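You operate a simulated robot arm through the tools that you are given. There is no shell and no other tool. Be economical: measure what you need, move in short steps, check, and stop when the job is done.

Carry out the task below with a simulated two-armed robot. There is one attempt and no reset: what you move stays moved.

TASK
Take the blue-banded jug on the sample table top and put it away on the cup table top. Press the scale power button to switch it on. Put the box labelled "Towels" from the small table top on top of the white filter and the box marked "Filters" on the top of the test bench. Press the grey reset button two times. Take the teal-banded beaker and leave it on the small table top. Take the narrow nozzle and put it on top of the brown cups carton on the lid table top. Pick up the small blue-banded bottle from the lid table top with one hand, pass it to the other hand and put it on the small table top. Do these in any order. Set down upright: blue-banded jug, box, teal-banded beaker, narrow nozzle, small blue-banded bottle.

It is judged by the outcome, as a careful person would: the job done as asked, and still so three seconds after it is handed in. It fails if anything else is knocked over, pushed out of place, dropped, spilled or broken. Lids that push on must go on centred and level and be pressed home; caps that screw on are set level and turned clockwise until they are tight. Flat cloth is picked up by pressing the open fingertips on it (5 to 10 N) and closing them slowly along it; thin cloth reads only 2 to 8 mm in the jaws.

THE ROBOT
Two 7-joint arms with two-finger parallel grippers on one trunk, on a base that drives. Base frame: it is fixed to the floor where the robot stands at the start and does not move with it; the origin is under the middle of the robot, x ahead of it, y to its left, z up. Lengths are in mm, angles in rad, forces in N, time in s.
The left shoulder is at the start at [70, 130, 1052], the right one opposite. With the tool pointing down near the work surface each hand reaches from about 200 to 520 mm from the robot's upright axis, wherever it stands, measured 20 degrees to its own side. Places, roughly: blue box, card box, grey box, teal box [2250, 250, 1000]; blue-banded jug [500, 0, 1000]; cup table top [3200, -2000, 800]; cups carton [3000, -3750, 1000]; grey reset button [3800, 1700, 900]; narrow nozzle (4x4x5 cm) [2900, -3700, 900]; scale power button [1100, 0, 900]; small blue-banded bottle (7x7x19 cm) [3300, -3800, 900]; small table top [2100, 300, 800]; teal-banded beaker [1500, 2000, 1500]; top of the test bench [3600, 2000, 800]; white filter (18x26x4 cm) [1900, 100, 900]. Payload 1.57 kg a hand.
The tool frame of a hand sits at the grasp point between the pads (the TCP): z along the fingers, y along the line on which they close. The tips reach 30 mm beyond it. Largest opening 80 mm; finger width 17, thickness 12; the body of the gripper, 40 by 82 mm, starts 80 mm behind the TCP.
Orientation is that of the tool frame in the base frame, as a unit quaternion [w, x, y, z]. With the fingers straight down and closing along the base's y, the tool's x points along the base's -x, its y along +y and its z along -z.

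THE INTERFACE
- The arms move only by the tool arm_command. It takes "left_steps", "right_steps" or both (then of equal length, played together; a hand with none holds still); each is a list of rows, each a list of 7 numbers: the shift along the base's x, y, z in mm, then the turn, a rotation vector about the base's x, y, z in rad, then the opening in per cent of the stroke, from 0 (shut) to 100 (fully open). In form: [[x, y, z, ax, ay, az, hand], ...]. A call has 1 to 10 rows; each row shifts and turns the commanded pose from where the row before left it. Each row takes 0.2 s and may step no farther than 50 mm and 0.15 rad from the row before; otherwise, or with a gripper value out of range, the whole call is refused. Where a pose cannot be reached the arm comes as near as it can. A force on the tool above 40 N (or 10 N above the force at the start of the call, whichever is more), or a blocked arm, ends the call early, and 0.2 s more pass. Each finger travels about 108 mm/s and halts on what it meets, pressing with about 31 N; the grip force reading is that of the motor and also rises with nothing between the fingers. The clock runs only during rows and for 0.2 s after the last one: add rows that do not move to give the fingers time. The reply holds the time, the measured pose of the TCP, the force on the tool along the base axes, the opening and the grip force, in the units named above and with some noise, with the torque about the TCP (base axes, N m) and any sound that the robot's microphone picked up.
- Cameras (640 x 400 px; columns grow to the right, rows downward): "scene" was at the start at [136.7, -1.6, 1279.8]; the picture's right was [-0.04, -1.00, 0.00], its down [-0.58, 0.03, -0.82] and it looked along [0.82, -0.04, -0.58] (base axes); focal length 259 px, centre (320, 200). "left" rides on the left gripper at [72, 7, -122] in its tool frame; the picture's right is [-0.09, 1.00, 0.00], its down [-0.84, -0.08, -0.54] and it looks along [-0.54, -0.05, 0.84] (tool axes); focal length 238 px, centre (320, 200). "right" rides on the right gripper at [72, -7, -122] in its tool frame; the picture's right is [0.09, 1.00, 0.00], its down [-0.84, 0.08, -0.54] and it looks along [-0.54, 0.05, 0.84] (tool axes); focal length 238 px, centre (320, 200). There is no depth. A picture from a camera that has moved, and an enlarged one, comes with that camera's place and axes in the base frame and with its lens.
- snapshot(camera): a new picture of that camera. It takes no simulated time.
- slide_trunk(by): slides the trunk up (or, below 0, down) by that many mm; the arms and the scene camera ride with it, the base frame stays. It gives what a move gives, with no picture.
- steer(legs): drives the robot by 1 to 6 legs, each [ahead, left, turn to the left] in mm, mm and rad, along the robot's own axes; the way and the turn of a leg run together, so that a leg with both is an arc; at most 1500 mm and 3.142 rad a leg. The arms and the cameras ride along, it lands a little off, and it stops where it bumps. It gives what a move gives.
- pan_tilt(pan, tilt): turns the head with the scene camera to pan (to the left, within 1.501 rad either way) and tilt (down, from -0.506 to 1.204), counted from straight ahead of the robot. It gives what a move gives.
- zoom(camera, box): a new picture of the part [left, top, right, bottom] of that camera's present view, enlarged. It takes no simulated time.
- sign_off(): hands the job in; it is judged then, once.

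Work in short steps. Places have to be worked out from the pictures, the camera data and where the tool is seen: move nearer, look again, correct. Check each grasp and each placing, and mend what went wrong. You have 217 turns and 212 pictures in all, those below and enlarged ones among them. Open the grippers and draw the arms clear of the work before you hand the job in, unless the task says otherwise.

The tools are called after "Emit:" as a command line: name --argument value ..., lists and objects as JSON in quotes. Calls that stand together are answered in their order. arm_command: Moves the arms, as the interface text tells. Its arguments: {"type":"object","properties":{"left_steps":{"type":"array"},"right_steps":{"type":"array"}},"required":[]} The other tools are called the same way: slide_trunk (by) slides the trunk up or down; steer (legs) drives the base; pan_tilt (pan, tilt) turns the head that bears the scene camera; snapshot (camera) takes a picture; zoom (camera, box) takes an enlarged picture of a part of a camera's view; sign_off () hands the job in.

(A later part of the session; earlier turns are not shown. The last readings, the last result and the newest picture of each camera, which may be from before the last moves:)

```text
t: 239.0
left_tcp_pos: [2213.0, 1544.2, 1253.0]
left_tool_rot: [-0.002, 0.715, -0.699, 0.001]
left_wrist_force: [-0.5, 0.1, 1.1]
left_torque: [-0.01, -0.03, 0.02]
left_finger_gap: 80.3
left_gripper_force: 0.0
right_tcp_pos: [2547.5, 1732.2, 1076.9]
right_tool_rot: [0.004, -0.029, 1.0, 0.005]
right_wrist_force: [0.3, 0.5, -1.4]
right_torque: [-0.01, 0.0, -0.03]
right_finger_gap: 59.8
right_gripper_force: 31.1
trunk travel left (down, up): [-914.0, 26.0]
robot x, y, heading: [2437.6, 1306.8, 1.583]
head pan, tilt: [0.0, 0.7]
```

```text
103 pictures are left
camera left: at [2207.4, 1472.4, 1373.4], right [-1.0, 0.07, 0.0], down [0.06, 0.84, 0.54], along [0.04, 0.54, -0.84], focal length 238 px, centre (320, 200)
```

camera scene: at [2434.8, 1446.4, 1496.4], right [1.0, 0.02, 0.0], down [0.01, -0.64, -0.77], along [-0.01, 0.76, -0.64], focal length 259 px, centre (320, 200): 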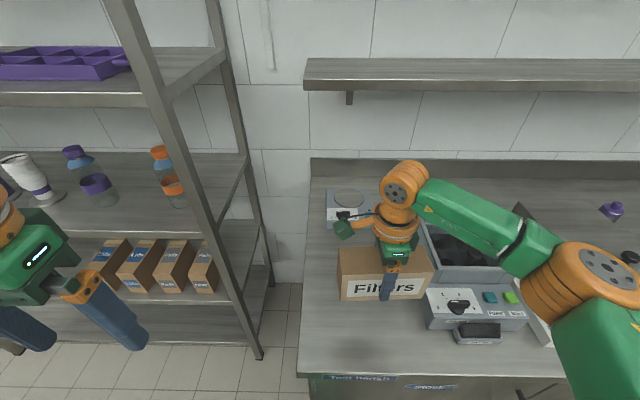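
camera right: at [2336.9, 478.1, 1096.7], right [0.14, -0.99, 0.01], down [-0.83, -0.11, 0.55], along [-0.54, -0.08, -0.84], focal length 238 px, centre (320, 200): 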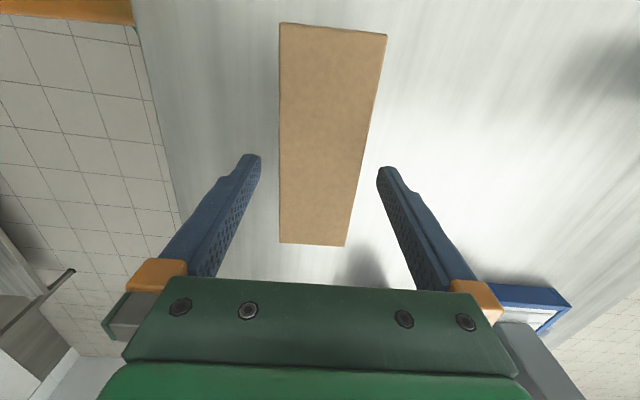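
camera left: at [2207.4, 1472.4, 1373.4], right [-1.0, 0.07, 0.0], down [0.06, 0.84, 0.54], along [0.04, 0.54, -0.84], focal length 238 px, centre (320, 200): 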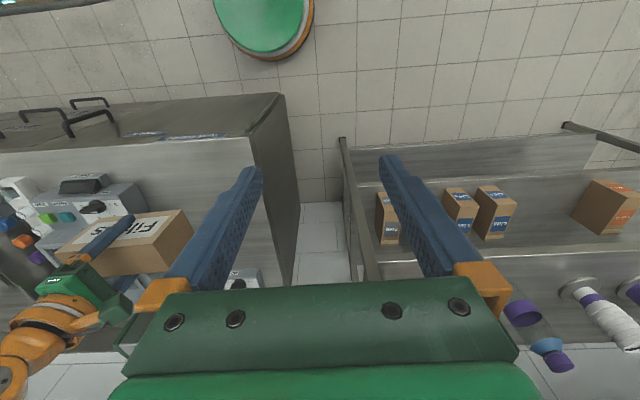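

Bench corner at about [2386, 1630], z≈835. The box hangs over free bench; I straighten yaw and lower by trunk 145 mm.

Emit:
arm_command --right_steps '[[-5, 8, 0, 0, 0, 0.05, 50], [0, 0, 0, 0, 0, 0, 50]]'

Emit:
slide_trunk --by -145

Emit:
snapshot --camera "scene"

```text
t: 239.6
left_tcp_pos: [2212.4, 1544.3, 1252.8]
left_tool_rot: [-0.002, 0.715, -0.699, 0.001]
left_wrist_force: [0.2, -0.4, -0.5]
left_torque: [0.04, -0.01, 0.01]
left_finger_gap: 80.0
left_gripper_force: 0.0
right_tcp_pos: [2541.5, 1739.9, 1077.6]
right_tool_rot: [0.003, -0.054, 0.999, 0.004]
right_wrist_force: [-0.6, 0.1, -2.0]
right_torque: [0.0, 0.02, -0.01]
right_finger_gap: 59.8
right_gripper_force: 30.9
trunk travel left (down, up): [-914.0, 26.0]
robot x, y, heading: [2440.1, 1310.1, 1.591]
head pan, tilt: [0.0, 0.7]
```

```text
t: 241.3
left_tcp_pos: [2211.8, 1544.2, 1107.7]
left_tool_rot: [-0.002, 0.715, -0.699, 0.001]
left_wrist_force: [-0.2, 0.4, -0.1]
left_torque: [-0.02, 0.0, -0.01]
left_finger_gap: 80.1
left_gripper_force: 0.1
right_tcp_pos: [2541.8, 1739.8, 930.9]
right_tool_rot: [0.004, -0.053, 0.999, 0.004]
right_wrist_force: [-0.3, 1.4, -1.4]
right_torque: [-0.01, 0.01, 0.01]
right_finger_gap: 59.8
right_gripper_force: 30.2
trunk travel left (down, up): [-769.0, 171.0]
robot x, y, heading: [2434.2, 1308.9, 1.589]
head pan, tilt: [0.0, 0.7]
```

```text
102 pictures are left
camera scene: at [2434.7, 1446.1, 1351.4], right [1.0, 0.02, 0.0], down [0.01, -0.64, -0.76], along [-0.01, 0.76, -0.64], focal length 259 px, centre (320, 200)
```

scene: 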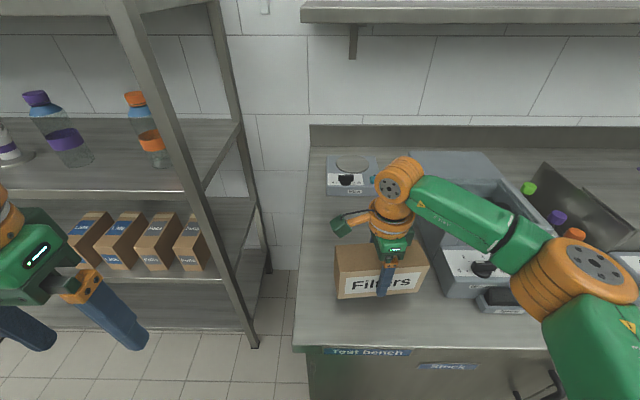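

Clear around. I lower slowly to contact.

Emit:
arm_command --right_steps '[[-5, 0, -10, 0, 0, 0, 50], [0, 0, -8, 0, 0, 0, 50], [0, 0, -5, 0, 0, 0, 50], [0, 0, -3, 0, 0, 0, 50], [0, 0, -3, 0, 0, 0, 50], [0, 0, -3, 0, 0, 0, 50], [0, 0, 0, 0, 0, 0, 50]]'

```text
t: 242.9
left_tcp_pos: [2213.1, 1544.4, 1108.3]
left_tool_rot: [-0.002, 0.715, -0.699, 0.0]
left_wrist_force: [0.2, 0.2, 0.6]
left_torque: [-0.03, 0.01, -0.01]
left_finger_gap: 80.1
left_gripper_force: 0.1
right_tcp_pos: [2536.6, 1739.1, 899.6]
right_tool_rot: [0.003, -0.054, 0.999, 0.005]
right_wrist_force: [-0.6, -0.2, -2.3]
right_torque: [0.02, -0.01, -0.02]
right_finger_gap: 59.9
right_gripper_force: 31.2
trunk travel left (down, up): [-769.0, 171.0]
robot x, y, heading: [2437.8, 1309.0, 1.586]
head pan, tilt: [0.0, 0.7]
```

Not yet in contact; continue in 3 mm rows.

Emit:
arm_command --right_steps '[[0, 0, -3, 0, 0, 0, 50], [0, 0, -3, 0, 0, 0, 50], [0, 0, -2, 0, 0, 0, 50], [0, 0, -2, 0, 0, 0, 50], [0, 0, -2, 0, 0, 0, 50], [0, 0, 0, 0, 0, 0, 50]]'

Emit:
zoom --camera "scene" --box '[290, 220, 470, 350]'

```text
t: 244.3
left_tcp_pos: [2211.5, 1540.6, 1108.3]
left_tool_rot: [-0.004, 0.716, -0.698, 0.0]
left_wrist_force: [0.4, -0.2, -0.3]
left_torque: [-0.01, 0.0, -0.01]
left_finger_gap: 80.1
left_gripper_force: 0.1
right_tcp_pos: [2535.7, 1736.7, 890.2]
right_tool_rot: [0.003, -0.054, 0.999, 0.006]
right_wrist_force: [0.8, 3.0, 25.1]
right_torque: [-0.66, 0.0, 0.0]
right_finger_gap: 59.6
right_gripper_force: 30.6
trunk travel left (down, up): [-769.0, 171.0]
robot x, y, heading: [2435.9, 1306.3, 1.592]
head pan, tilt: [0.0, 0.7]
```

```text
3.08 times, centred on (380, 285) of scene
camera zoom: at [2433.4, 1441.1, 1352.0], right [1.0, 0.02, 0.0], down [0.01, -0.64, -0.77], along [-0.01, 0.77, -0.64], focal length 798 px, centre (135, -62)
```

zoom: 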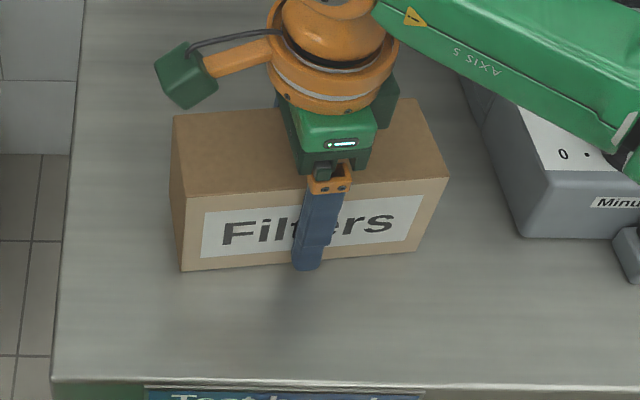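

Contact at ≈891. I ease up 2 mm and release.

Emit:
arm_command --right_steps '[[0, 0, 2, 0, 0, 0, 50], [0, 0, 0, 0, 0, 0, 78], [0, 0, 0, 0, 0, 0, 88], [0, 0, 0, 0, 0, 0, 100], [0, 0, 0, 0, 0, 0, 100]]'

Emit:
slide_trunk --by 160

Emit:
snapshot --camera "scene"

```text
t: 245.5
left_tcp_pos: [2212.5, 1543.9, 1108.7]
left_tool_rot: [-0.003, 0.715, -0.7, 0.0]
left_wrist_force: [-0.5, 0.6, -0.3]
left_torque: [0.03, 0.0, 0.02]
left_finger_gap: 79.8
left_gripper_force: 0.0
right_tcp_pos: [2537.2, 1740.9, 890.7]
right_tool_rot: [0.004, -0.055, 0.998, 0.005]
right_wrist_force: [0.5, -0.6, -1.1]
right_torque: [-0.06, -0.01, 0.0]
right_finger_gap: 79.9
right_gripper_force: 0.1
trunk travel left (down, up): [-769.0, 171.0]
robot x, y, heading: [2438.1, 1307.9, 1.585]
head pan, tilt: [0.0, 0.7]
```

```text
t: 247.3
left_tcp_pos: [2210.8, 1544.6, 1268.8]
left_tool_rot: [-0.002, 0.715, -0.699, 0.0]
left_wrist_force: [0.2, -0.4, 1.0]
left_torque: [0.02, 0.02, -0.03]
left_finger_gap: 79.9
left_gripper_force: 0.2
right_tcp_pos: [2537.8, 1740.1, 1051.1]
right_tool_rot: [0.003, -0.054, 0.999, 0.005]
right_wrist_force: [-0.4, 0.1, 0.1]
right_torque: [-0.02, 0.03, 0.01]
right_finger_gap: 79.8
right_gripper_force: 0.0
trunk travel left (down, up): [-929.0, 11.0]
robot x, y, heading: [2440.1, 1303.8, 1.589]
head pan, tilt: [0.0, 0.7]
```

```text
100 pictures are left
camera scene: at [2434.6, 1445.8, 1511.4], right [1.0, 0.02, 0.0], down [0.01, -0.64, -0.76], along [-0.01, 0.76, -0.64], focal length 259 px, centre (320, 200)
```

scene: 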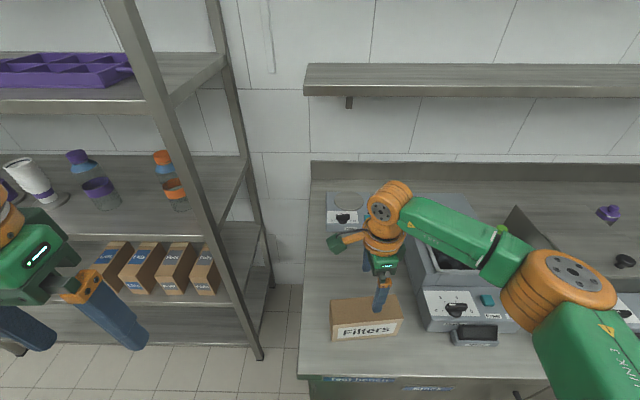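

Filters box is on the bench. I retract and rotate the right hand back, then drive along the bench to the button panel.

Emit:
arm_command --right_steps '[[0, -10, 5, 0, 0, 0.146, 60], [0, -10, 5, 0, 0, 0.146, 60], [0, -10, 5, 0, 0, 0.146, 60], [0, -10, 5, 0, 0, 0.146, 60], [0, -10, 5, 0, 0, 0.146, 60], [0, -10, 5, 0, 0, 0.146, 60], [0, -10, 5, 0, 0, 0.146, 60], [0, -10, 5, 0, 0, 0.146, 60], [0, -10, 5, 0, 0, 0.146, 60], [0, -10, 5, 0, 0, 0.146, 60]]'

Emit:
steer --legs '[[-120, 0, -0.015], [0, -1200, 0]]'

Emit:
snapshot --camera "scene"

```text
t: 249.5
left_tcp_pos: [2211.7, 1544.0, 1268.2]
left_tool_rot: [-0.002, 0.714, -0.7, 0.0]
left_wrist_force: [-0.1, 0.0, 0.3]
left_torque: [-0.02, -0.03, -0.04]
left_finger_gap: 79.9
left_gripper_force: 0.0
right_tcp_pos: [2537.0, 1639.6, 1101.1]
right_tool_rot: [0.0, -0.707, 0.707, 0.005]
right_wrist_force: [-0.9, -0.3, 0.5]
right_torque: [-0.03, -0.02, -0.01]
right_finger_gap: 47.9
right_gripper_force: 0.0
trunk travel left (down, up): [-929.0, 11.0]
robot x, y, heading: [2440.8, 1309.5, 1.589]
head pan, tilt: [0.0, 0.7]
```

```text
t: 256.4
left_tcp_pos: [3403.5, 1419.7, 1267.8]
left_tool_rot: [0.003, -0.7, 0.714, 0.0]
left_wrist_force: [0.0, 0.3, 0.4]
left_torque: [0.0, 0.03, 0.03]
left_finger_gap: 80.0
left_gripper_force: 0.1
right_tcp_pos: [3733.2, 1500.6, 1100.1]
right_tool_rot: [-0.001, -0.691, 0.723, 0.005]
right_wrist_force: [0.1, -0.6, -0.5]
right_torque: [-0.01, -0.04, 0.02]
right_finger_gap: 48.2
right_gripper_force: 0.0
trunk travel left (down, up): [-929.0, 11.0]
robot x, y, heading: [3621.7, 1173.8, 1.543]
head pan, tilt: [0.0, 0.7]
```

```text
99 pictures are left
camera scene: at [3622.3, 1310.8, 1511.4], right [1.0, -0.03, 0.0], down [-0.02, -0.64, -0.76], along [0.02, 0.76, -0.64], focal length 259 px, centre (320, 200)
```

scene: 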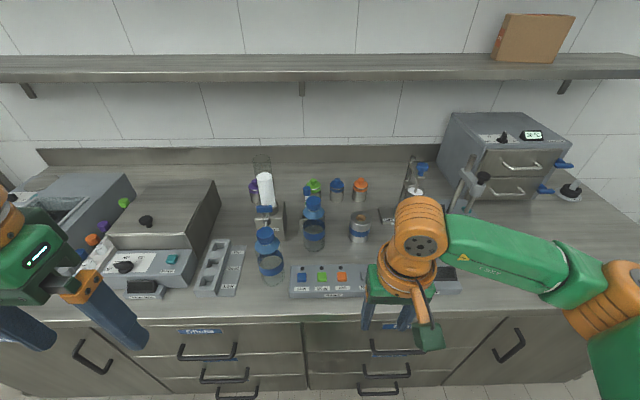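

I zoom on the button panel.

Emit:
zoom --camera "scene" --box '[270, 230, 480, 330]'

Emit:
snapshot --camera "right"

```text
3.05 times, centred on (375, 280) of scene
camera zoom: at [3622.3, 1310.8, 1511.4], right [1.0, -0.03, 0.0], down [-0.02, -0.64, -0.76], along [0.02, 0.76, -0.64], focal length 790 px, centre (152, -44)
```

zoom: 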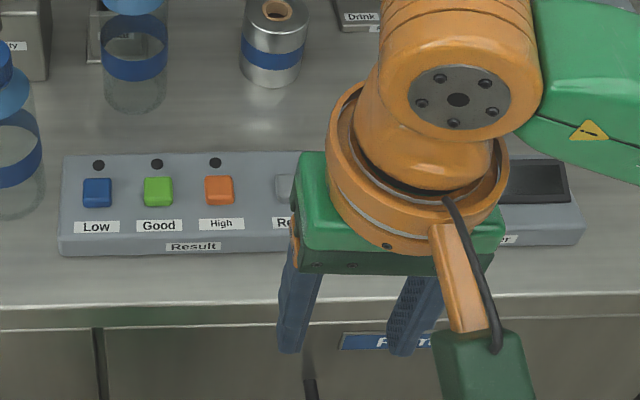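

```text
97 pictures are left
camera right: at [3737.8, 1427.3, 1222.4], right [-1.0, -0.05, 0.01], down [-0.04, 0.84, 0.55], along [-0.03, 0.55, -0.84], focal length 238 px, centre (320, 200)
```

right: 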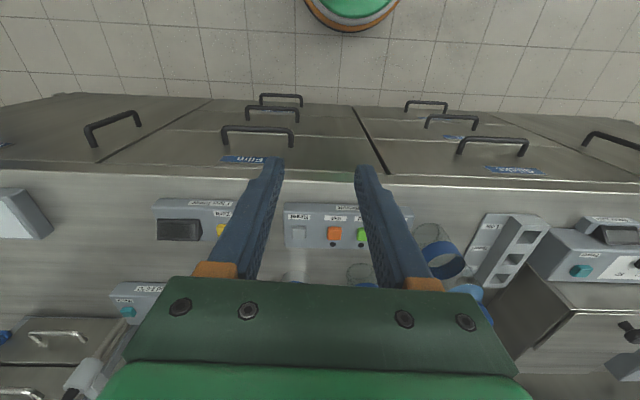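

Reset button at about [3760, 1727, 880]. I close in, lower the trunk, and close the fingers.

Emit:
steer --legs '[[130, 0, 0.028]]'

Emit:
slide_trunk --by -140

Emit:
arm_command --right_steps '[[10, 20, 0, 0, 0, 0, 0], [10, 20, 0, 0, 0, 0, 0], [0, 10, 0, 0, 0, 0, 0], [0, 0, 0, 0, 0, 0, 0]]'

Emit:
snapshot --camera "right"

Emit:
snapshot --camera "scene"

```text
t: 257.6
left_tcp_pos: [3400.6, 1538.4, 1269.5]
left_tool_rot: [-0.003, 0.709, -0.705, -0.002]
left_wrist_force: [0.2, 0.1, -0.1]
left_torque: [0.0, 0.02, 0.02]
left_finger_gap: 80.1
left_gripper_force: 0.1
right_tcp_pos: [3726.3, 1630.5, 1102.3]
right_tool_rot: [0.002, -0.7, 0.714, 0.007]
right_wrist_force: [0.4, -0.4, 0.4]
right_torque: [0.02, 0.01, -0.01]
right_finger_gap: 47.9
right_gripper_force: 0.1
trunk travel left (down, up): [-929.0, 11.0]
robot x, y, heading: [3623.9, 1304.5, 1.573]
head pan, tilt: [0.0, 0.7]
```

```text
t: 259.3
left_tcp_pos: [3401.3, 1544.8, 1128.7]
left_tool_rot: [-0.004, 0.709, -0.705, 0.001]
left_wrist_force: [-0.4, -0.3, 0.0]
left_torque: [-0.01, 0.04, 0.02]
left_finger_gap: 80.0
left_gripper_force: 0.0
right_tcp_pos: [3727.4, 1634.6, 959.8]
right_tool_rot: [0.0, -0.701, 0.714, 0.005]
right_wrist_force: [0.1, 0.3, -0.3]
right_torque: [0.03, -0.03, -0.01]
right_finger_gap: 48.0
right_gripper_force: 0.2
trunk travel left (down, up): [-789.0, 151.0]
robot x, y, heading: [3624.1, 1302.9, 1.575]
head pan, tilt: [0.0, 0.7]
```

```text
t: 260.3
left_tcp_pos: [3400.8, 1544.7, 1128.6]
left_tool_rot: [-0.003, 0.709, -0.705, 0.0]
left_wrist_force: [-0.5, -1.1, -0.1]
left_torque: [-0.01, 0.0, -0.01]
left_finger_gap: 80.1
left_gripper_force: 0.1
right_tcp_pos: [3747.1, 1684.8, 961.6]
right_tool_rot: [-0.001, -0.7, 0.714, 0.005]
right_wrist_force: [-0.6, -0.8, -1.2]
right_torque: [0.0, 0.0, 0.02]
right_finger_gap: 0.0
right_gripper_force: 20.9
trunk travel left (down, up): [-789.0, 151.0]
robot x, y, heading: [3620.8, 1305.3, 1.576]
head pan, tilt: [0.0, 0.7]
```

```text
96 pictures are left
camera right: at [3753.3, 1612.6, 1082.3], right [-1.0, -0.07, 0.01], down [-0.06, 0.83, 0.55], along [-0.05, 0.55, -0.84], focal length 238 px, centre (320, 200)
```

right: 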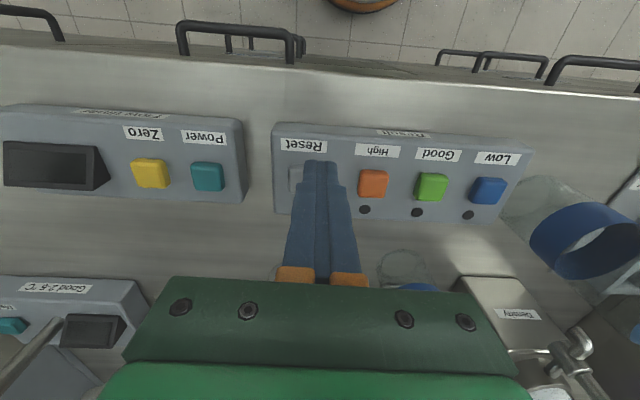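

```text
95 pictures are left
camera scene: at [3621.5, 1442.2, 1371.5], right [1.0, 0.0, 0.0], down [0.0, -0.64, -0.76], along [0.0, 0.76, -0.64], focal length 259 px, centre (320, 200)
```

scene: 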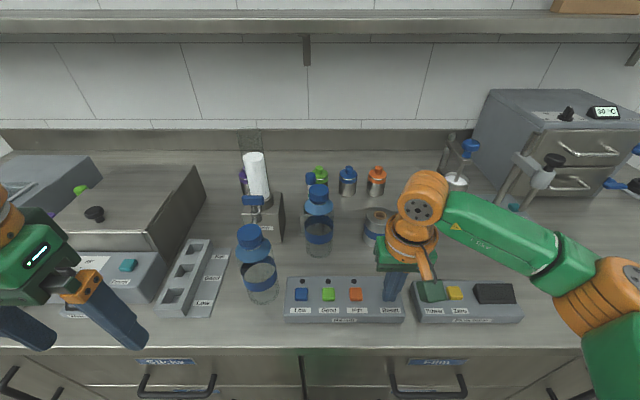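

Reset centre ≈[3758, 1728]. I move above it, then descend part-way and look.

Emit:
arm_command --right_steps '[[6, 22, 0, 0, 0, 0, 0], [5, 21, 0, 0, 0, 0, 0], [0, 0, -15, 0, 0, 0, 0], [0, 0, -15, 0, 0, 0, 0], [0, 0, 0, 0, 0, 0, 0]]'

Emit:
zoom --camera "right" --box '[220, 80, 420, 260]'

Emit:
zoom --camera "scene" --box '[270, 210, 470, 340]'

```text
t: 261.5
left_tcp_pos: [3399.4, 1543.8, 1128.2]
left_tool_rot: [-0.003, 0.709, -0.705, 0.001]
left_wrist_force: [0.8, -0.1, 0.2]
left_torque: [-0.01, -0.03, -0.02]
left_finger_gap: 79.8
left_gripper_force: 0.0
right_tcp_pos: [3758.3, 1729.4, 929.7]
right_tool_rot: [0.0, -0.7, 0.714, 0.005]
right_wrist_force: [0.0, -0.4, -0.6]
right_torque: [0.0, -0.01, 0.0]
right_finger_gap: 0.2
right_gripper_force: 20.9
trunk travel left (down, up): [-789.0, 151.0]
robot x, y, heading: [3625.5, 1305.2, 1.573]
head pan, tilt: [0.0, 0.7]
```

```text
2.22 times, centred on (320, 170) of right
camera zoom: at [3764.3, 1656.1, 1052.0], right [-1.0, -0.07, 0.01], down [-0.06, 0.83, 0.55], along [-0.05, 0.55, -0.84], focal length 530 px, centre (320, 267)
```

zoom: 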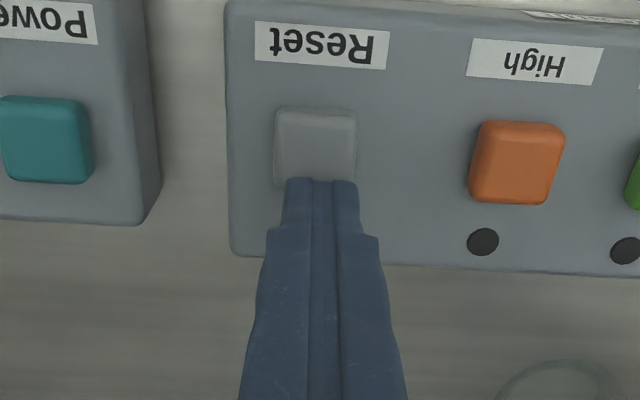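

```text
3.08 times, centred on (370, 275) of scene
camera zoom: at [3621.4, 1442.4, 1371.4], right [1.0, 0.0, 0.0], down [0.0, -0.64, -0.76], along [0.0, 0.76, -0.64], focal length 798 px, centre (166, -31)
```

zoom: 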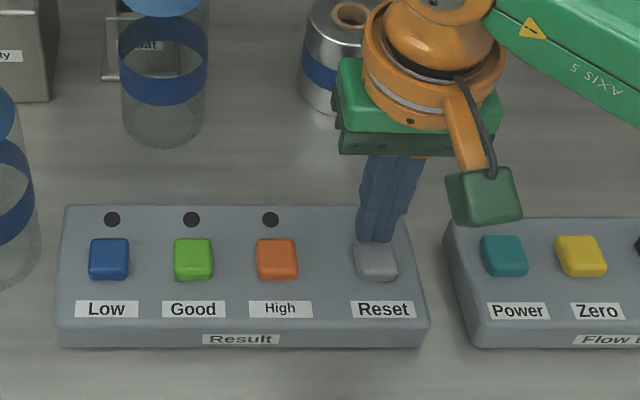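

Tip nearly centred (button ≈[3761, 1725]). First press: descend in small rows.

Emit:
arm_command --right_steps '[[3, -4, -6, 0, 0, 0, 0], [0, 0, -6, 0, 0, 0, 0], [0, 0, -4, 0, 0, 0, 0], [0, 0, -3, 0, 0, 0, 0], [0, 0, -3, 0, 0, 0, 0], [0, 0, -3, 0, 0, 0, 0]]'

```text
t: 262.6
left_tcp_pos: [3400.0, 1538.2, 1130.1]
left_tool_rot: [-0.005, 0.708, -0.706, -0.002]
left_wrist_force: [0.3, 0.1, 0.5]
left_torque: [0.02, -0.02, -0.02]
left_finger_gap: 80.2
left_gripper_force: 0.0
right_tcp_pos: [3760.7, 1721.9, 917.6]
right_tool_rot: [0.005, -0.699, 0.715, 0.014]
right_wrist_force: [4.1, 1.9, 27.2]
right_torque: [-0.14, -0.12, -0.1]
right_finger_gap: 0.0
right_gripper_force: 21.2
trunk travel left (down, up): [-789.0, 151.0]
robot x, y, heading: [3619.1, 1307.1, 1.569]
head pan, tilt: [0.0, 0.7]
heard: click
stopped in row 5 (right hand): the force on the tool passed its limit at 43 N (the readings are from after the stop); the commanded pose is now the measured one
```

One click heard. I lift off fully, pause, and check the panel.

Emit:
arm_command --right_steps '[[0, 0, 8, 0, 0, 0, 0], [0, 3, 10, 0, 0, 0, 0], [0, 0, 0, 0, 0, 0, 0], [0, 0, 0, 0, 0, 0, 0]]'

Emit:
zoom --camera "scene" --box '[270, 210, 470, 340]'

```text
t: 263.6
left_tcp_pos: [3400.3, 1544.7, 1129.3]
left_tool_rot: [-0.003, 0.709, -0.705, 0.001]
left_wrist_force: [-0.5, -1.1, 0.3]
left_torque: [0.0, -0.01, -0.01]
left_finger_gap: 79.7
left_gripper_force: 0.1
right_tcp_pos: [3761.1, 1728.0, 933.0]
right_tool_rot: [0.002, -0.7, 0.715, 0.009]
right_wrist_force: [0.2, 0.5, 0.3]
right_torque: [0.0, -0.01, 0.0]
right_finger_gap: 0.0
right_gripper_force: 21.0
trunk travel left (down, up): [-789.0, 151.0]
robot x, y, heading: [3626.5, 1303.9, 1.569]
head pan, tilt: [0.0, 0.7]
```

```text
3.08 times, centred on (370, 275) of scene
camera zoom: at [3621.6, 1442.5, 1371.4], right [1.0, 0.0, 0.0], down [0.0, -0.64, -0.76], along [0.0, 0.76, -0.64], focal length 798 px, centre (166, -31)
```

zoom: 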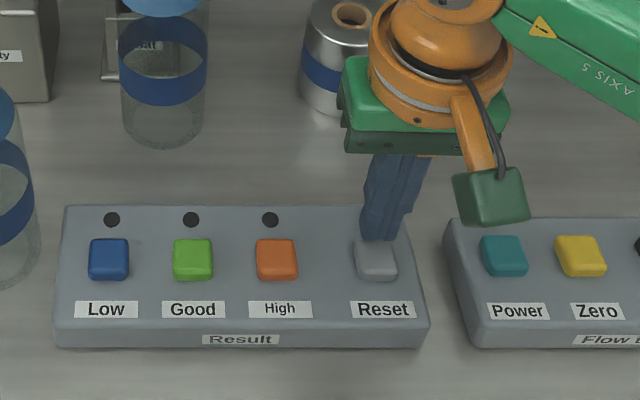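

Button is released. Second press the same way.

Emit:
arm_command --right_steps '[[0, -4, -8, 0, 0, 0, 0], [0, 0, -6, 0, 0, 0, 0], [0, 0, -4, 0, 0, 0, 0], [0, 0, -3, 0, 0, 0, 0], [0, 0, -2, 0, 0, 0, 0]]'

```text
t: 264.6
left_tcp_pos: [3401.4, 1536.5, 1129.9]
left_tool_rot: [-0.005, 0.709, -0.705, -0.001]
left_wrist_force: [-0.3, -0.2, -0.4]
left_torque: [0.02, -0.03, -0.02]
left_finger_gap: 80.2
left_gripper_force: 0.1
right_tcp_pos: [3760.6, 1722.6, 919.2]
right_tool_rot: [0.008, -0.699, 0.715, 0.017]
right_wrist_force: [3.4, 0.7, 26.8]
right_torque: [-0.17, -0.12, -0.12]
right_finger_gap: 0.0
right_gripper_force: 20.7
trunk travel left (down, up): [-789.0, 151.0]
robot x, y, heading: [3623.7, 1305.8, 1.571]
head pan, tilt: [0.0, 0.7]
heard: click
stopped in row 5 (right hand): the force on the tool passed its limit at 43 N (the readings are from after the stop); the commanded pose is now the measured one
```

Second click heard. I lift away, back off, and drive along to the shelf unit.

Emit:
arm_command --right_steps '[[0, 0, 10, 0, 0, 0, 0], [0, -5, 30, 0, 0, 0, 0], [0, -30, 35, 0, 0, 0, 50], [0, -40, 25, 0, 0, 0, 100], [0, -30, 0, 0, 0, 0, 100]]'

Emit:
steer --legs '[[-150, 0, 0], [0, 1000, 0], [0, 1000, 0]]'

Emit:
slide_trunk --by 150

Emit:
pan_tilt --pan 0.0 --tilt 0.1

Emit:
snapshot --camera "scene"

```text
t: 265.8
left_tcp_pos: [3400.3, 1544.4, 1128.5]
left_tool_rot: [-0.002, 0.709, -0.705, 0.0]
left_wrist_force: [-0.3, 0.0, -0.1]
left_torque: [0.05, 0.0, 0.0]
left_finger_gap: 80.1
left_gripper_force: 0.1
right_tcp_pos: [3762.3, 1619.8, 1014.9]
right_tool_rot: [0.005, -0.699, 0.715, 0.013]
right_wrist_force: [0.1, -0.6, -0.2]
right_torque: [-0.02, 0.05, -0.02]
right_finger_gap: 80.0
right_gripper_force: 0.0
trunk travel left (down, up): [-789.0, 151.0]
robot x, y, heading: [3624.3, 1303.0, 1.572]
head pan, tilt: [0.0, 0.7]
```

```text
t: 276.8
left_tcp_pos: [1392.3, 1383.3, 1128.0]
left_tool_rot: [-0.002, 0.711, -0.703, -0.001]
left_wrist_force: [0.2, -0.4, -0.2]
left_torque: [0.0, 0.01, 0.0]
left_finger_gap: 79.7
left_gripper_force: 0.0
right_tcp_pos: [1750.4, 1460.3, 1012.9]
right_tool_rot: [0.004, -0.701, 0.713, 0.013]
right_wrist_force: [0.2, -0.1, 0.4]
right_torque: [0.02, -0.02, 0.0]
right_finger_gap: 80.0
right_gripper_force: 0.0
trunk travel left (down, up): [-789.0, 151.0]
robot x, y, heading: [1616.6, 1142.1, 1.575]
head pan, tilt: [0.0, 0.7]
```

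```text
t: 278.5
left_tcp_pos: [1391.0, 1382.2, 1278.5]
left_tool_rot: [-0.003, 0.711, -0.703, 0.0]
left_wrist_force: [-0.1, 0.6, 0.1]
left_torque: [-0.02, 0.0, 0.0]
left_finger_gap: 80.2
left_gripper_force: 0.1
right_tcp_pos: [1749.7, 1460.2, 1163.8]
right_tool_rot: [0.004, -0.701, 0.713, 0.013]
right_wrist_force: [0.5, -0.4, 0.0]
right_torque: [-0.02, -0.01, 0.02]
right_finger_gap: 80.0
right_gripper_force: 0.0
trunk travel left (down, up): [-939.0, 1.0]
robot x, y, heading: [1617.5, 1147.0, 1.575]
head pan, tilt: [0.0, 0.7]
```

```text
t: 279.5
left_tcp_pos: [1390.6, 1383.0, 1276.3]
left_tool_rot: [-0.004, 0.711, -0.703, 0.0]
left_wrist_force: [-0.3, 1.0, -0.5]
left_torque: [-0.02, -0.03, 0.0]
left_finger_gap: 80.1
left_gripper_force: 0.0
right_tcp_pos: [1750.1, 1460.9, 1164.2]
right_tool_rot: [0.004, -0.701, 0.713, 0.012]
right_wrist_force: [0.5, -0.6, 0.2]
right_torque: [0.0, 0.01, -0.03]
right_finger_gap: 79.6
right_gripper_force: 0.0
trunk travel left (down, up): [-939.0, 1.0]
robot x, y, heading: [1614.1, 1147.1, 1.577]
head pan, tilt: [0.0, 0.099]
```

```text
91 pictures are left
camera scene: at [1612.4, 1288.9, 1576.2], right [1.0, 0.01, 0.0], down [0.0, -0.1, -0.99], along [-0.01, 0.99, -0.1], focal length 259 px, centre (320, 200)
```

scene: 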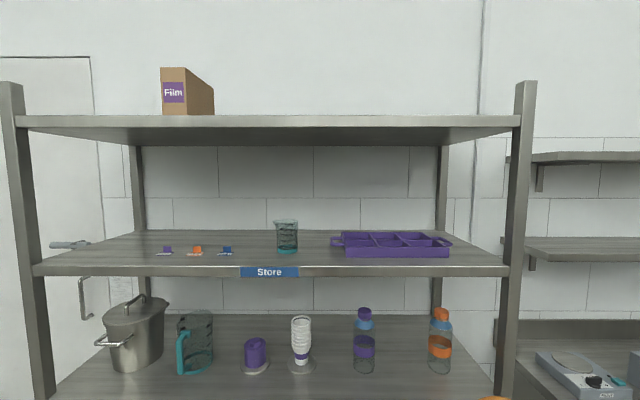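

The teal-banded beaker is at about [1508, 2044] on the shelf (z≈1343). I zoom in.

Emit:
zoom --camera "scene" --box '[230, 200, 350, 280]'

```text
5.00 times, centred on (290, 240) of scene
camera zoom: at [1612.4, 1288.9, 1576.2], right [1.0, 0.01, 0.0], down [0.0, -0.1, -0.99], along [-0.01, 0.99, -0.1], focal length 1296 px, centre (470, 0)
```

zoom: 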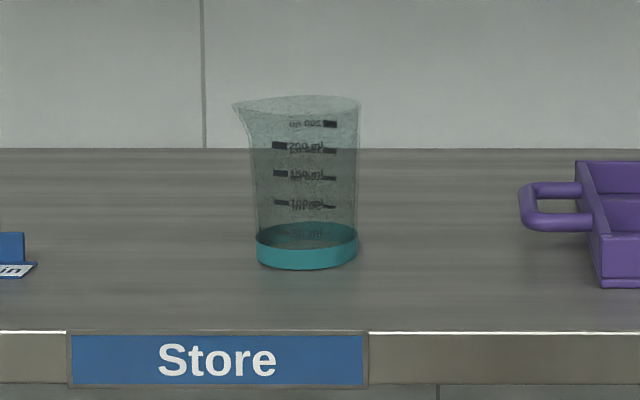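

Beaker about 62–67 mm wide, 100 mm tall. I'll take it with the left hand pitched ~1 rad; first raise and pitch the hand here.

Emit:
arm_command --left_steps '[[14, 12, 24, 0.143, 0, 0, 100], [15, 13, 24, 0.143, 0, 0, 100], [15, 13, 24, 0.143, 0, 0, 100], [15, 13, 24, 0.143, 0, 0, 100], [15, 13, 24, 0.143, 0, 0, 100], [15, 13, 24, 0.143, 0, 0, 100], [15, 13, 24, 0.143, 0, 0, 100], [14, 12, 21, 0, 0, 0, 100], [0, 0, 0, 0, 0, 0, 100]]'

Emit:
steer --legs '[[440, 0, 0]]'

Emit:
snapshot --camera "left"

Emit:
snapshot --camera "scene"

```text
t: 281.5
left_tcp_pos: [1509.8, 1487.8, 1466.3]
left_tool_rot: [-0.343, 0.622, -0.617, -0.338]
left_wrist_force: [0.2, 0.9, 0.3]
left_torque: [0.01, 0.04, 0.02]
left_finger_gap: 79.9
left_gripper_force: 0.1
right_tcp_pos: [1751.4, 1461.8, 1163.9]
right_tool_rot: [0.005, -0.701, 0.713, 0.013]
right_wrist_force: [0.1, -0.4, -1.8]
right_torque: [-0.01, 0.01, -0.03]
right_finger_gap: 80.3
right_gripper_force: 0.1
trunk travel left (down, up): [-939.0, 1.0]
robot x, y, heading: [1614.3, 1145.4, 1.578]
head pan, tilt: [0.0, 0.099]
```

```text
t: 284.2
left_tcp_pos: [1510.6, 1925.1, 1469.2]
left_tool_rot: [-0.344, 0.62, -0.619, -0.337]
left_wrist_force: [0.1, 0.3, -0.2]
left_torque: [0.03, -0.01, -0.01]
left_finger_gap: 79.9
left_gripper_force: 0.1
right_tcp_pos: [1752.0, 1897.4, 1163.9]
right_tool_rot: [0.005, -0.698, 0.716, 0.013]
right_wrist_force: [-0.8, 0.0, 0.5]
right_torque: [-0.01, 0.01, 0.0]
right_finger_gap: 80.0
right_gripper_force: 0.1
trunk travel left (down, up): [-939.0, 1.0]
robot x, y, heading: [1613.2, 1586.4, 1.569]
head pan, tilt: [0.0, 0.099]
```

```text
89 pictures are left
camera left: at [1504.1, 1783.6, 1470.7], right [-1.0, 0.06, 0.07], down [0.07, -0.01, 1.0], along [0.06, 1.0, 0.01], focal length 238 px, centre (320, 200)
```

left: 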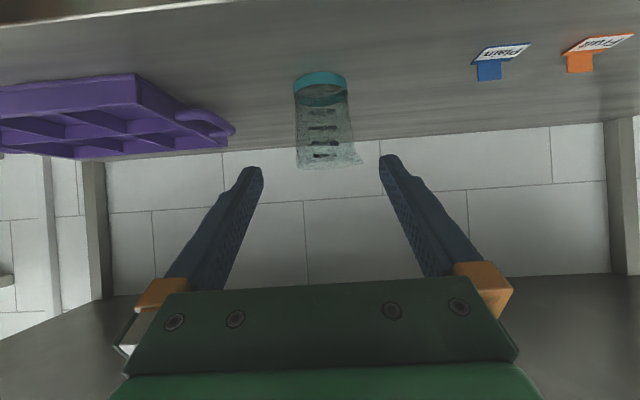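

```text
88 pictures are left
camera scene: at [1612.7, 1725.9, 1576.6], right [1.0, 0.0, 0.0], down [0.0, -0.1, -1.0], along [0.0, 1.0, -0.1], focal length 259 px, centre (320, 200)
```

scene: 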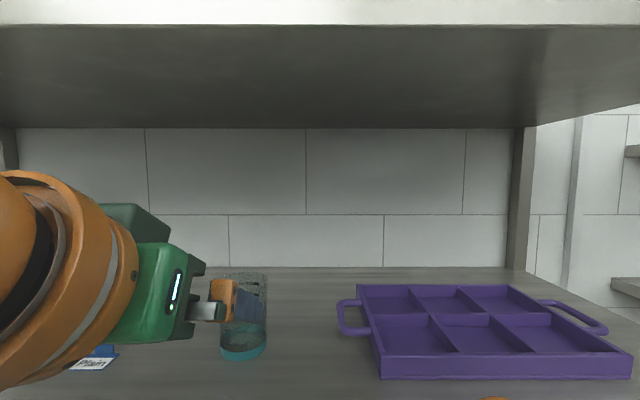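

Beaker ≈[1511, 2052], shelf z≈1342; well aligned. I advance along the tool axis 90 mm and check.

Emit:
arm_command --left_steps '[[0, 25, -15, 0, 0, 0, 100], [0, 25, -15, 0, 0, 0, 100], [0, 25, -15, 0, 0, 0, 100], [0, 0, 0, 0, 0, 0, 100]]'

Emit:
snapshot --camera "left"

Emit:
snapshot --camera "scene"

```text
t: 285.2
left_tcp_pos: [1510.5, 2004.7, 1421.0]
left_tool_rot: [-0.344, 0.621, -0.62, -0.336]
left_wrist_force: [0.1, 0.0, -0.6]
left_torque: [0.0, 0.01, 0.01]
left_finger_gap: 80.0
left_gripper_force: 0.1
right_tcp_pos: [1751.6, 1899.9, 1163.1]
right_tool_rot: [0.005, -0.699, 0.715, 0.013]
right_wrist_force: [0.5, -0.2, 1.1]
right_torque: [-0.02, -0.02, 0.02]
right_finger_gap: 80.1
right_gripper_force: 0.0
trunk travel left (down, up): [-939.0, 1.0]
robot x, y, heading: [1617.6, 1584.3, 1.571]
head pan, tilt: [0.0, 0.099]
```

```text
87 pictures are left
camera left: at [1504.2, 1862.9, 1424.5], right [-1.0, 0.06, 0.07], down [0.07, -0.01, 1.0], along [0.06, 1.0, 0.0], focal length 238 px, centre (320, 200)
```

left: 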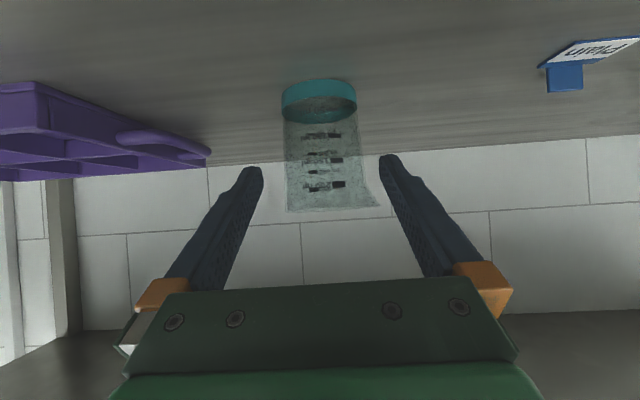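

```text
86 pictures are left
camera scene: at [1612.8, 1729.4, 1576.2], right [1.0, 0.0, 0.0], down [0.0, -0.1, -0.99], along [0.0, 0.99, -0.1], focal length 259 px, centre (320, 200)
```

scene: 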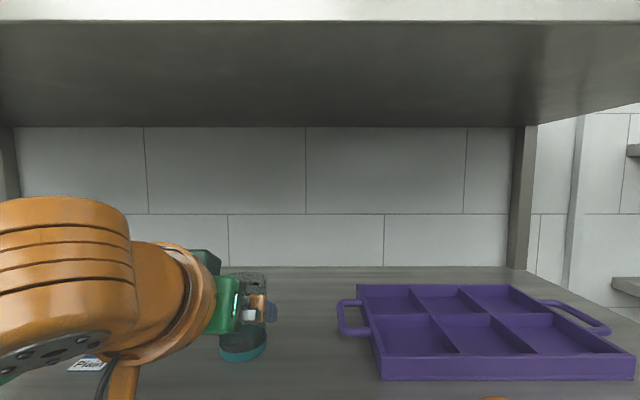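

Still centred. I advance the last ~48 mm and close gently.

Emit:
arm_command --left_steps '[[1, 16, -9, 0, 0, 0, 100], [0, 16, -9, 0, 0, 0, 100], [0, 15, -9, 0, 0, 0, 100], [0, 0, 0, 0, 0, 0, 100]]'

Emit:
snapshot --camera "left"

```text
t: 286.2
left_tcp_pos: [1512.1, 2049.5, 1397.0]
left_tool_rot: [-0.344, 0.62, -0.62, -0.336]
left_wrist_force: [0.4, 0.6, -0.2]
left_torque: [-0.01, 0.0, -0.04]
left_finger_gap: 80.0
left_gripper_force: 0.1
right_tcp_pos: [1750.5, 1899.7, 1164.2]
right_tool_rot: [0.004, -0.698, 0.716, 0.012]
right_wrist_force: [0.2, -0.5, 0.5]
right_torque: [-0.01, -0.03, -0.01]
right_finger_gap: 79.9
right_gripper_force: 0.1
trunk travel left (down, up): [-939.0, 1.0]
robot x, y, heading: [1617.5, 1585.8, 1.567]
head pan, tilt: [0.0, 0.099]
```

```text
85 pictures are left
camera left: at [1505.8, 1909.0, 1399.5], right [-1.0, 0.06, 0.07], down [0.07, -0.01, 1.0], along [0.06, 1.0, 0.0], focal length 238 px, centre (320, 200)
```

left: 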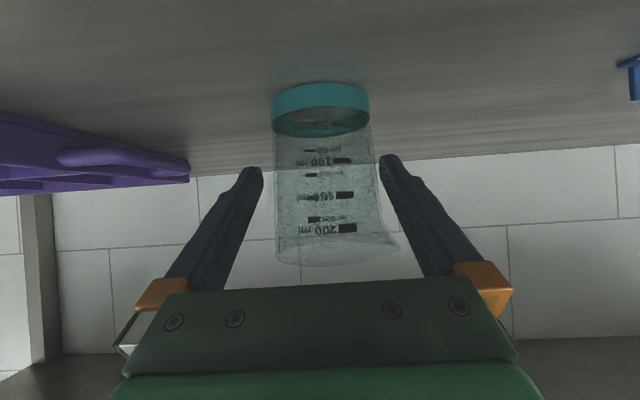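

Beaker in the jaws; I shift 3 mm to centre and close slowly.

Emit:
arm_command --left_steps '[[-3, 3, -2, 0, 0, 0, 95], [0, 0, 0, 0, 0, 0, 85], [0, 0, 0, 0, 0, 0, 75], [0, 0, 0, 0, 0, 0, 65], [0, 0, 0, 0, 0, 0, 60], [0, 0, 0, 0, 0, 0, 60]]'

```text
t: 287.6
left_tcp_pos: [1508.9, 2053.4, 1394.0]
left_tool_rot: [-0.344, 0.62, -0.62, -0.336]
left_wrist_force: [-0.4, -0.2, 0.3]
left_torque: [-0.01, 0.01, 0.0]
left_finger_gap: 63.3
left_gripper_force: 30.6
right_tcp_pos: [1753.4, 1899.1, 1164.4]
right_tool_rot: [0.004, -0.698, 0.716, 0.012]
right_wrist_force: [0.1, 0.2, -0.1]
right_torque: [0.0, 0.01, -0.04]
right_finger_gap: 80.0
right_gripper_force: 0.0
trunk travel left (down, up): [-939.0, 1.0]
robot x, y, heading: [1612.2, 1586.2, 1.561]
head pan, tilt: [0.0, 0.099]
```

Held (63.3 mm). I lift 60 mm and draw it back out of the shelf.

Emit:
arm_command --left_steps '[[0, 0, 10, 0, 0, 0, 50], [0, 0, 20, 0, 0, 0, 50], [0, 0, 25, 0, 0, 0, 50], [0, -40, 10, 0, 0, 0, 50], [0, -45, 0, 0, 0, 0, 50], [0, 0, 0, 0, 0, 0, 50]]'

Emit:
snapshot --camera "scene"

```text
t: 289.0
left_tcp_pos: [1510.9, 1968.9, 1458.7]
left_tool_rot: [0.345, -0.619, 0.62, 0.336]
left_wrist_force: [-0.4, -0.2, -0.4]
left_torque: [-0.03, 0.0, 0.05]
left_finger_gap: 63.1
left_gripper_force: 30.6
right_tcp_pos: [1753.2, 1901.0, 1163.9]
right_tool_rot: [0.003, -0.698, 0.716, 0.012]
right_wrist_force: [0.6, -0.2, 0.7]
right_torque: [-0.03, 0.04, 0.02]
right_finger_gap: 79.9
right_gripper_force: 0.1
trunk travel left (down, up): [-939.0, 1.0]
robot x, y, heading: [1610.3, 1579.4, 1.567]
head pan, tilt: [0.0, 0.099]
```

```text
84 pictures are left
camera scene: at [1612.9, 1729.8, 1576.2], right [1.0, 0.0, 0.0], down [0.0, -0.1, -0.99], along [0.0, 0.99, -0.1], focal length 259 px, centre (320, 200)
```

scene: 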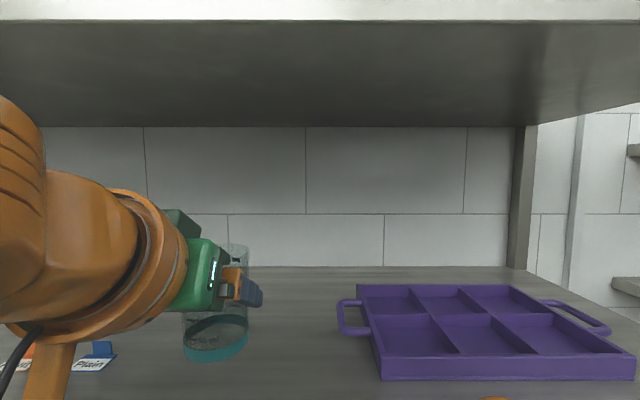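

Beaker held upright. I back out, strafe east, and turn to face the small table from its north side.

Emit:
steer --legs '[[-450, 0, 0], [0, -550, 0], [0, 0, 3.14]]'

Emit:
slide_trunk --by -110

Emit:
pan_tilt --pan 0.0 --tilt 0.7

Emit:
snapshot --camera "scene"

```text
t: 301.8
left_tcp_pos: [2268.6, 746.8, 1458.7]
left_tool_rot: [0.334, 0.622, 0.618, -0.345]
left_wrist_force: [-0.3, -0.3, -0.4]
left_torque: [0.02, -0.02, 0.0]
left_finger_gap: 62.6
left_gripper_force: 31.0
right_tcp_pos: [2025.8, 816.7, 1163.7]
right_tool_rot: [0.013, 0.717, 0.696, -0.004]
right_wrist_force: [0.1, -0.3, 0.5]
right_torque: [0.0, -0.03, -0.02]
right_finger_gap: 80.2
right_gripper_force: 0.0
trunk travel left (down, up): [-939.0, 1.0]
robot x, y, heading: [2166.8, 1129.6, -1.576]
head pan, tilt: [0.0, 0.099]
```

```text
t: 303.3
left_tcp_pos: [2268.4, 746.6, 1347.8]
left_tool_rot: [0.335, 0.621, 0.619, -0.345]
left_wrist_force: [-0.8, -0.1, -0.4]
left_torque: [0.02, -0.03, 0.05]
left_finger_gap: 62.9
left_gripper_force: 31.7
right_tcp_pos: [2026.8, 816.8, 1053.3]
right_tool_rot: [0.013, 0.717, 0.697, -0.005]
right_wrist_force: [0.4, -0.3, 0.1]
right_torque: [0.0, 0.02, -0.01]
right_finger_gap: 79.9
right_gripper_force: 0.2
trunk travel left (down, up): [-829.0, 111.0]
robot x, y, heading: [2169.0, 1130.0, -1.582]
head pan, tilt: [0.0, 0.099]
```

```text
t: 304.3
left_tcp_pos: [2268.7, 745.9, 1348.5]
left_tool_rot: [0.335, 0.621, 0.618, -0.345]
left_wrist_force: [-0.3, -1.1, -0.9]
left_torque: [-0.02, -0.01, -0.01]
left_finger_gap: 63.1
left_gripper_force: 30.5
right_tcp_pos: [2026.7, 817.0, 1054.5]
right_tool_rot: [0.012, 0.717, 0.696, -0.004]
right_wrist_force: [0.4, 0.6, 0.0]
right_torque: [0.0, -0.02, 0.04]
right_finger_gap: 80.3
right_gripper_force: 0.0
trunk travel left (down, up): [-829.0, 111.0]
robot x, y, heading: [2169.0, 1130.0, -1.581]
head pan, tilt: [0.0, 0.7]
```

```text
83 pictures are left
camera scene: at [2164.1, 998.7, 1411.5], right [-1.0, 0.01, 0.0], down [0.01, 0.64, -0.77], along [-0.01, -0.77, -0.64], focal length 259 px, centre (320, 200)
```

scene: 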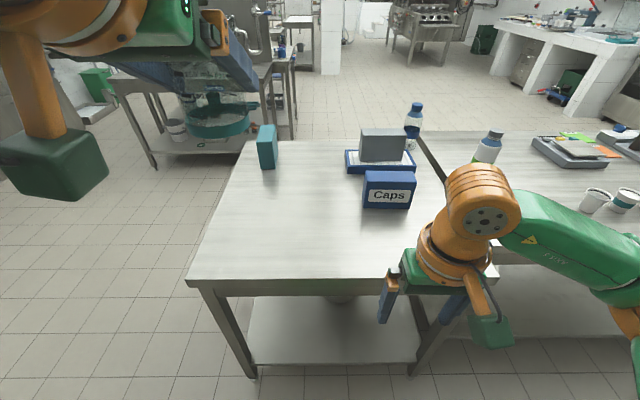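

The area is free. I drive in 230 mm and lower the left arm most of the way.

Emit:
steer --legs '[[225, 0, 0.01]]'

Emit:
arm_command --left_steps '[[0, 0, -45, 0, 0, 0, 50], [0, 0, -45, 0, 0, 0, 50], [0, 0, -45, 0, 0, 0, 50], [0, 0, -45, 0, 0, 0, 50], [0, 0, -45, 0, 0, 0, 50], [0, 0, -45, 0, 0, 0, 50], [0, 0, -45, 0, 0, 0, 50], [0, -15, -45, 0, 0, 0, 50], [0, -15, -40, 0, 0, 0, 50], [0, 0, 0, 0, 0, 0, 50]]'

Emit:
snapshot --camera "scene"

Emit:
snapshot --camera "left"

```text
t: 305.9
left_tcp_pos: [2270.2, 530.0, 1349.3]
left_tool_rot: [0.338, 0.618, 0.62, -0.345]
left_wrist_force: [0.5, 0.1, 0.0]
left_torque: [-0.03, 0.01, -0.04]
left_finger_gap: 63.1
left_gripper_force: 31.4
right_tcp_pos: [2027.7, 598.7, 1056.5]
right_tool_rot: [0.013, 0.715, 0.699, -0.005]
right_wrist_force: [0.2, 0.2, 0.7]
right_torque: [-0.05, 0.01, 0.01]
right_finger_gap: 80.0
right_gripper_force: 0.0
trunk travel left (down, up): [-829.0, 111.0]
robot x, y, heading: [2169.2, 911.4, -1.573]
head pan, tilt: [0.0, 0.7]
```

```text
t: 308.1
left_tcp_pos: [2263.1, 483.0, 951.3]
left_tool_rot: [0.337, 0.618, 0.62, -0.344]
left_wrist_force: [-0.1, 1.0, -0.6]
left_torque: [0.02, -0.03, -0.01]
left_finger_gap: 62.7
left_gripper_force: 31.2
left hand out of reach, approached as far as the arm can: row 5, 6
right_tcp_pos: [2029.2, 596.6, 1053.7]
right_tool_rot: [0.013, 0.715, 0.699, -0.005]
right_wrist_force: [0.8, 0.4, 0.2]
right_torque: [0.0, -0.01, -0.03]
right_finger_gap: 80.2
right_gripper_force: 0.1
trunk travel left (down, up): [-829.0, 111.0]
robot x, y, heading: [2166.7, 910.5, -1.573]
head pan, tilt: [0.0, 0.7]
```

```text
82 pictures are left
camera scene: at [2164.9, 778.8, 1411.5], right [-1.0, 0.0, 0.0], down [0.0, 0.64, -0.77], along [0.0, -0.77, -0.64], focal length 259 px, centre (320, 200)
```

scene: 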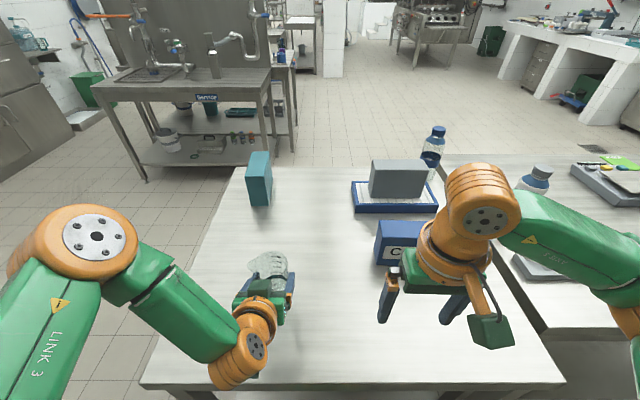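

```text
81 pictures are left
camera left: at [2270.2, 623.8, 954.7], right [1.0, -0.06, 0.07], down [-0.07, 0.01, 1.0], along [-0.06, -1.0, 0.01], focal length 238 px, centre (320, 200)
```

left: 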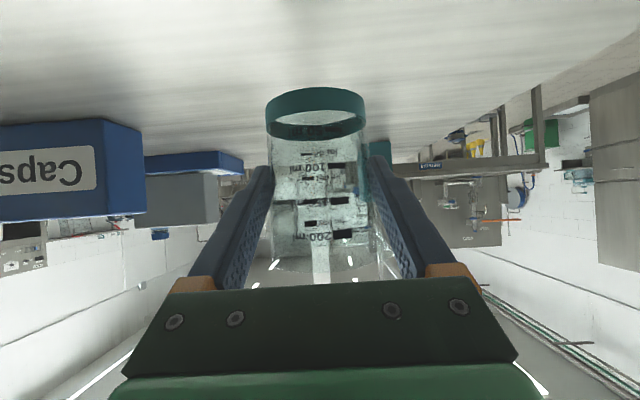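

Beaker is above free tabletop. I lower slowly to contact.

Emit:
arm_command --left_steps '[[0, 0, -15, 0, 0, 0, 50], [0, 0, -15, 0, 0, 0, 50], [0, 0, -10, 0, 0, 0, 50], [0, 0, -6, 0, 0, 0, 50], [0, 0, -4, 0, 0, 0, 50], [0, 0, -3, 0, 0, 0, 50], [0, 0, -2, 0, 0, 0, 50], [0, 0, 0, 0, 0, 0, 50]]'

Emit:
zoom --camera "scene" --box '[190, 230, 350, 350]'

```text
t: 309.9
left_tcp_pos: [2241.6, 478.9, 908.7]
left_tool_rot: [0.337, 0.619, 0.622, -0.341]
left_wrist_force: [0.3, -0.3, -0.7]
left_torque: [0.03, -0.03, -0.04]
left_finger_gap: 62.9
left_gripper_force: 31.2
left hand out of reach, approached as far as the arm can: row 1, 2, 3, 4, 6
right_tcp_pos: [2027.6, 595.5, 1053.9]
right_tool_rot: [0.013, 0.715, 0.699, -0.004]
right_wrist_force: [-0.9, 0.2, -0.7]
right_torque: [0.0, -0.03, 0.01]
right_finger_gap: 79.8
right_gripper_force: 0.0
trunk travel left (down, up): [-829.0, 111.0]
robot x, y, heading: [2165.3, 910.8, -1.572]
head pan, tilt: [0.0, 0.7]
```

```text
3.33 times, centred on (270, 290) of scene
camera zoom: at [2164.0, 778.3, 1411.4], right [-1.0, 0.0, 0.0], down [0.0, 0.64, -0.76], along [0.0, -0.76, -0.64], focal length 864 px, centre (487, -100)
```

zoom: 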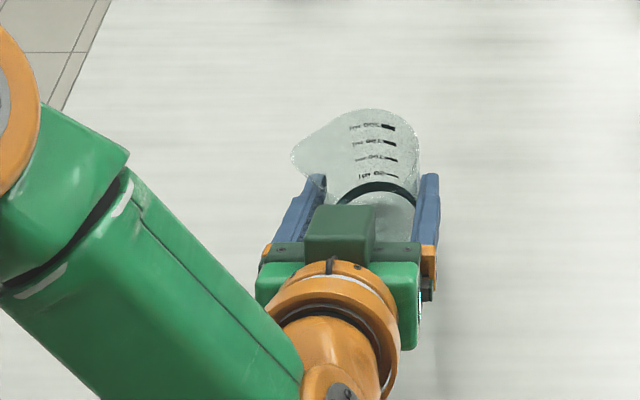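

The arm is near a limit; I use the trunk for the last millimetres.

Emit:
slide_trunk --by -12

Emit:
snapshot --camera "left"

```text
t: 310.6
left_tcp_pos: [2240.3, 480.7, 899.2]
left_tool_rot: [0.339, 0.618, 0.62, -0.344]
left_wrist_force: [1.0, -4.5, 20.9]
left_torque: [-0.35, -0.01, 0.01]
left_finger_gap: 62.8
left_gripper_force: 30.5
right_tcp_pos: [2026.1, 598.2, 1042.6]
right_tool_rot: [0.013, 0.715, 0.699, -0.005]
right_wrist_force: [0.1, -0.2, -0.3]
right_torque: [0.0, -0.01, 0.04]
right_finger_gap: 79.8
right_gripper_force: 0.1
trunk travel left (down, up): [-817.0, 123.0]
robot x, y, heading: [2163.5, 910.8, -1.572]
head pan, tilt: [0.0, 0.7]
```

```text
79 pictures are left
camera left: at [2247.7, 622.1, 902.3], right [1.0, -0.05, 0.07], down [-0.07, 0.01, 1.0], along [-0.05, -1.0, 0.01], focal length 238 px, centre (320, 200)
```

left: 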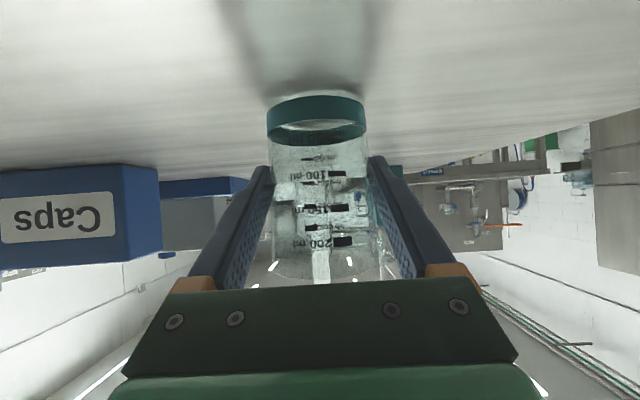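

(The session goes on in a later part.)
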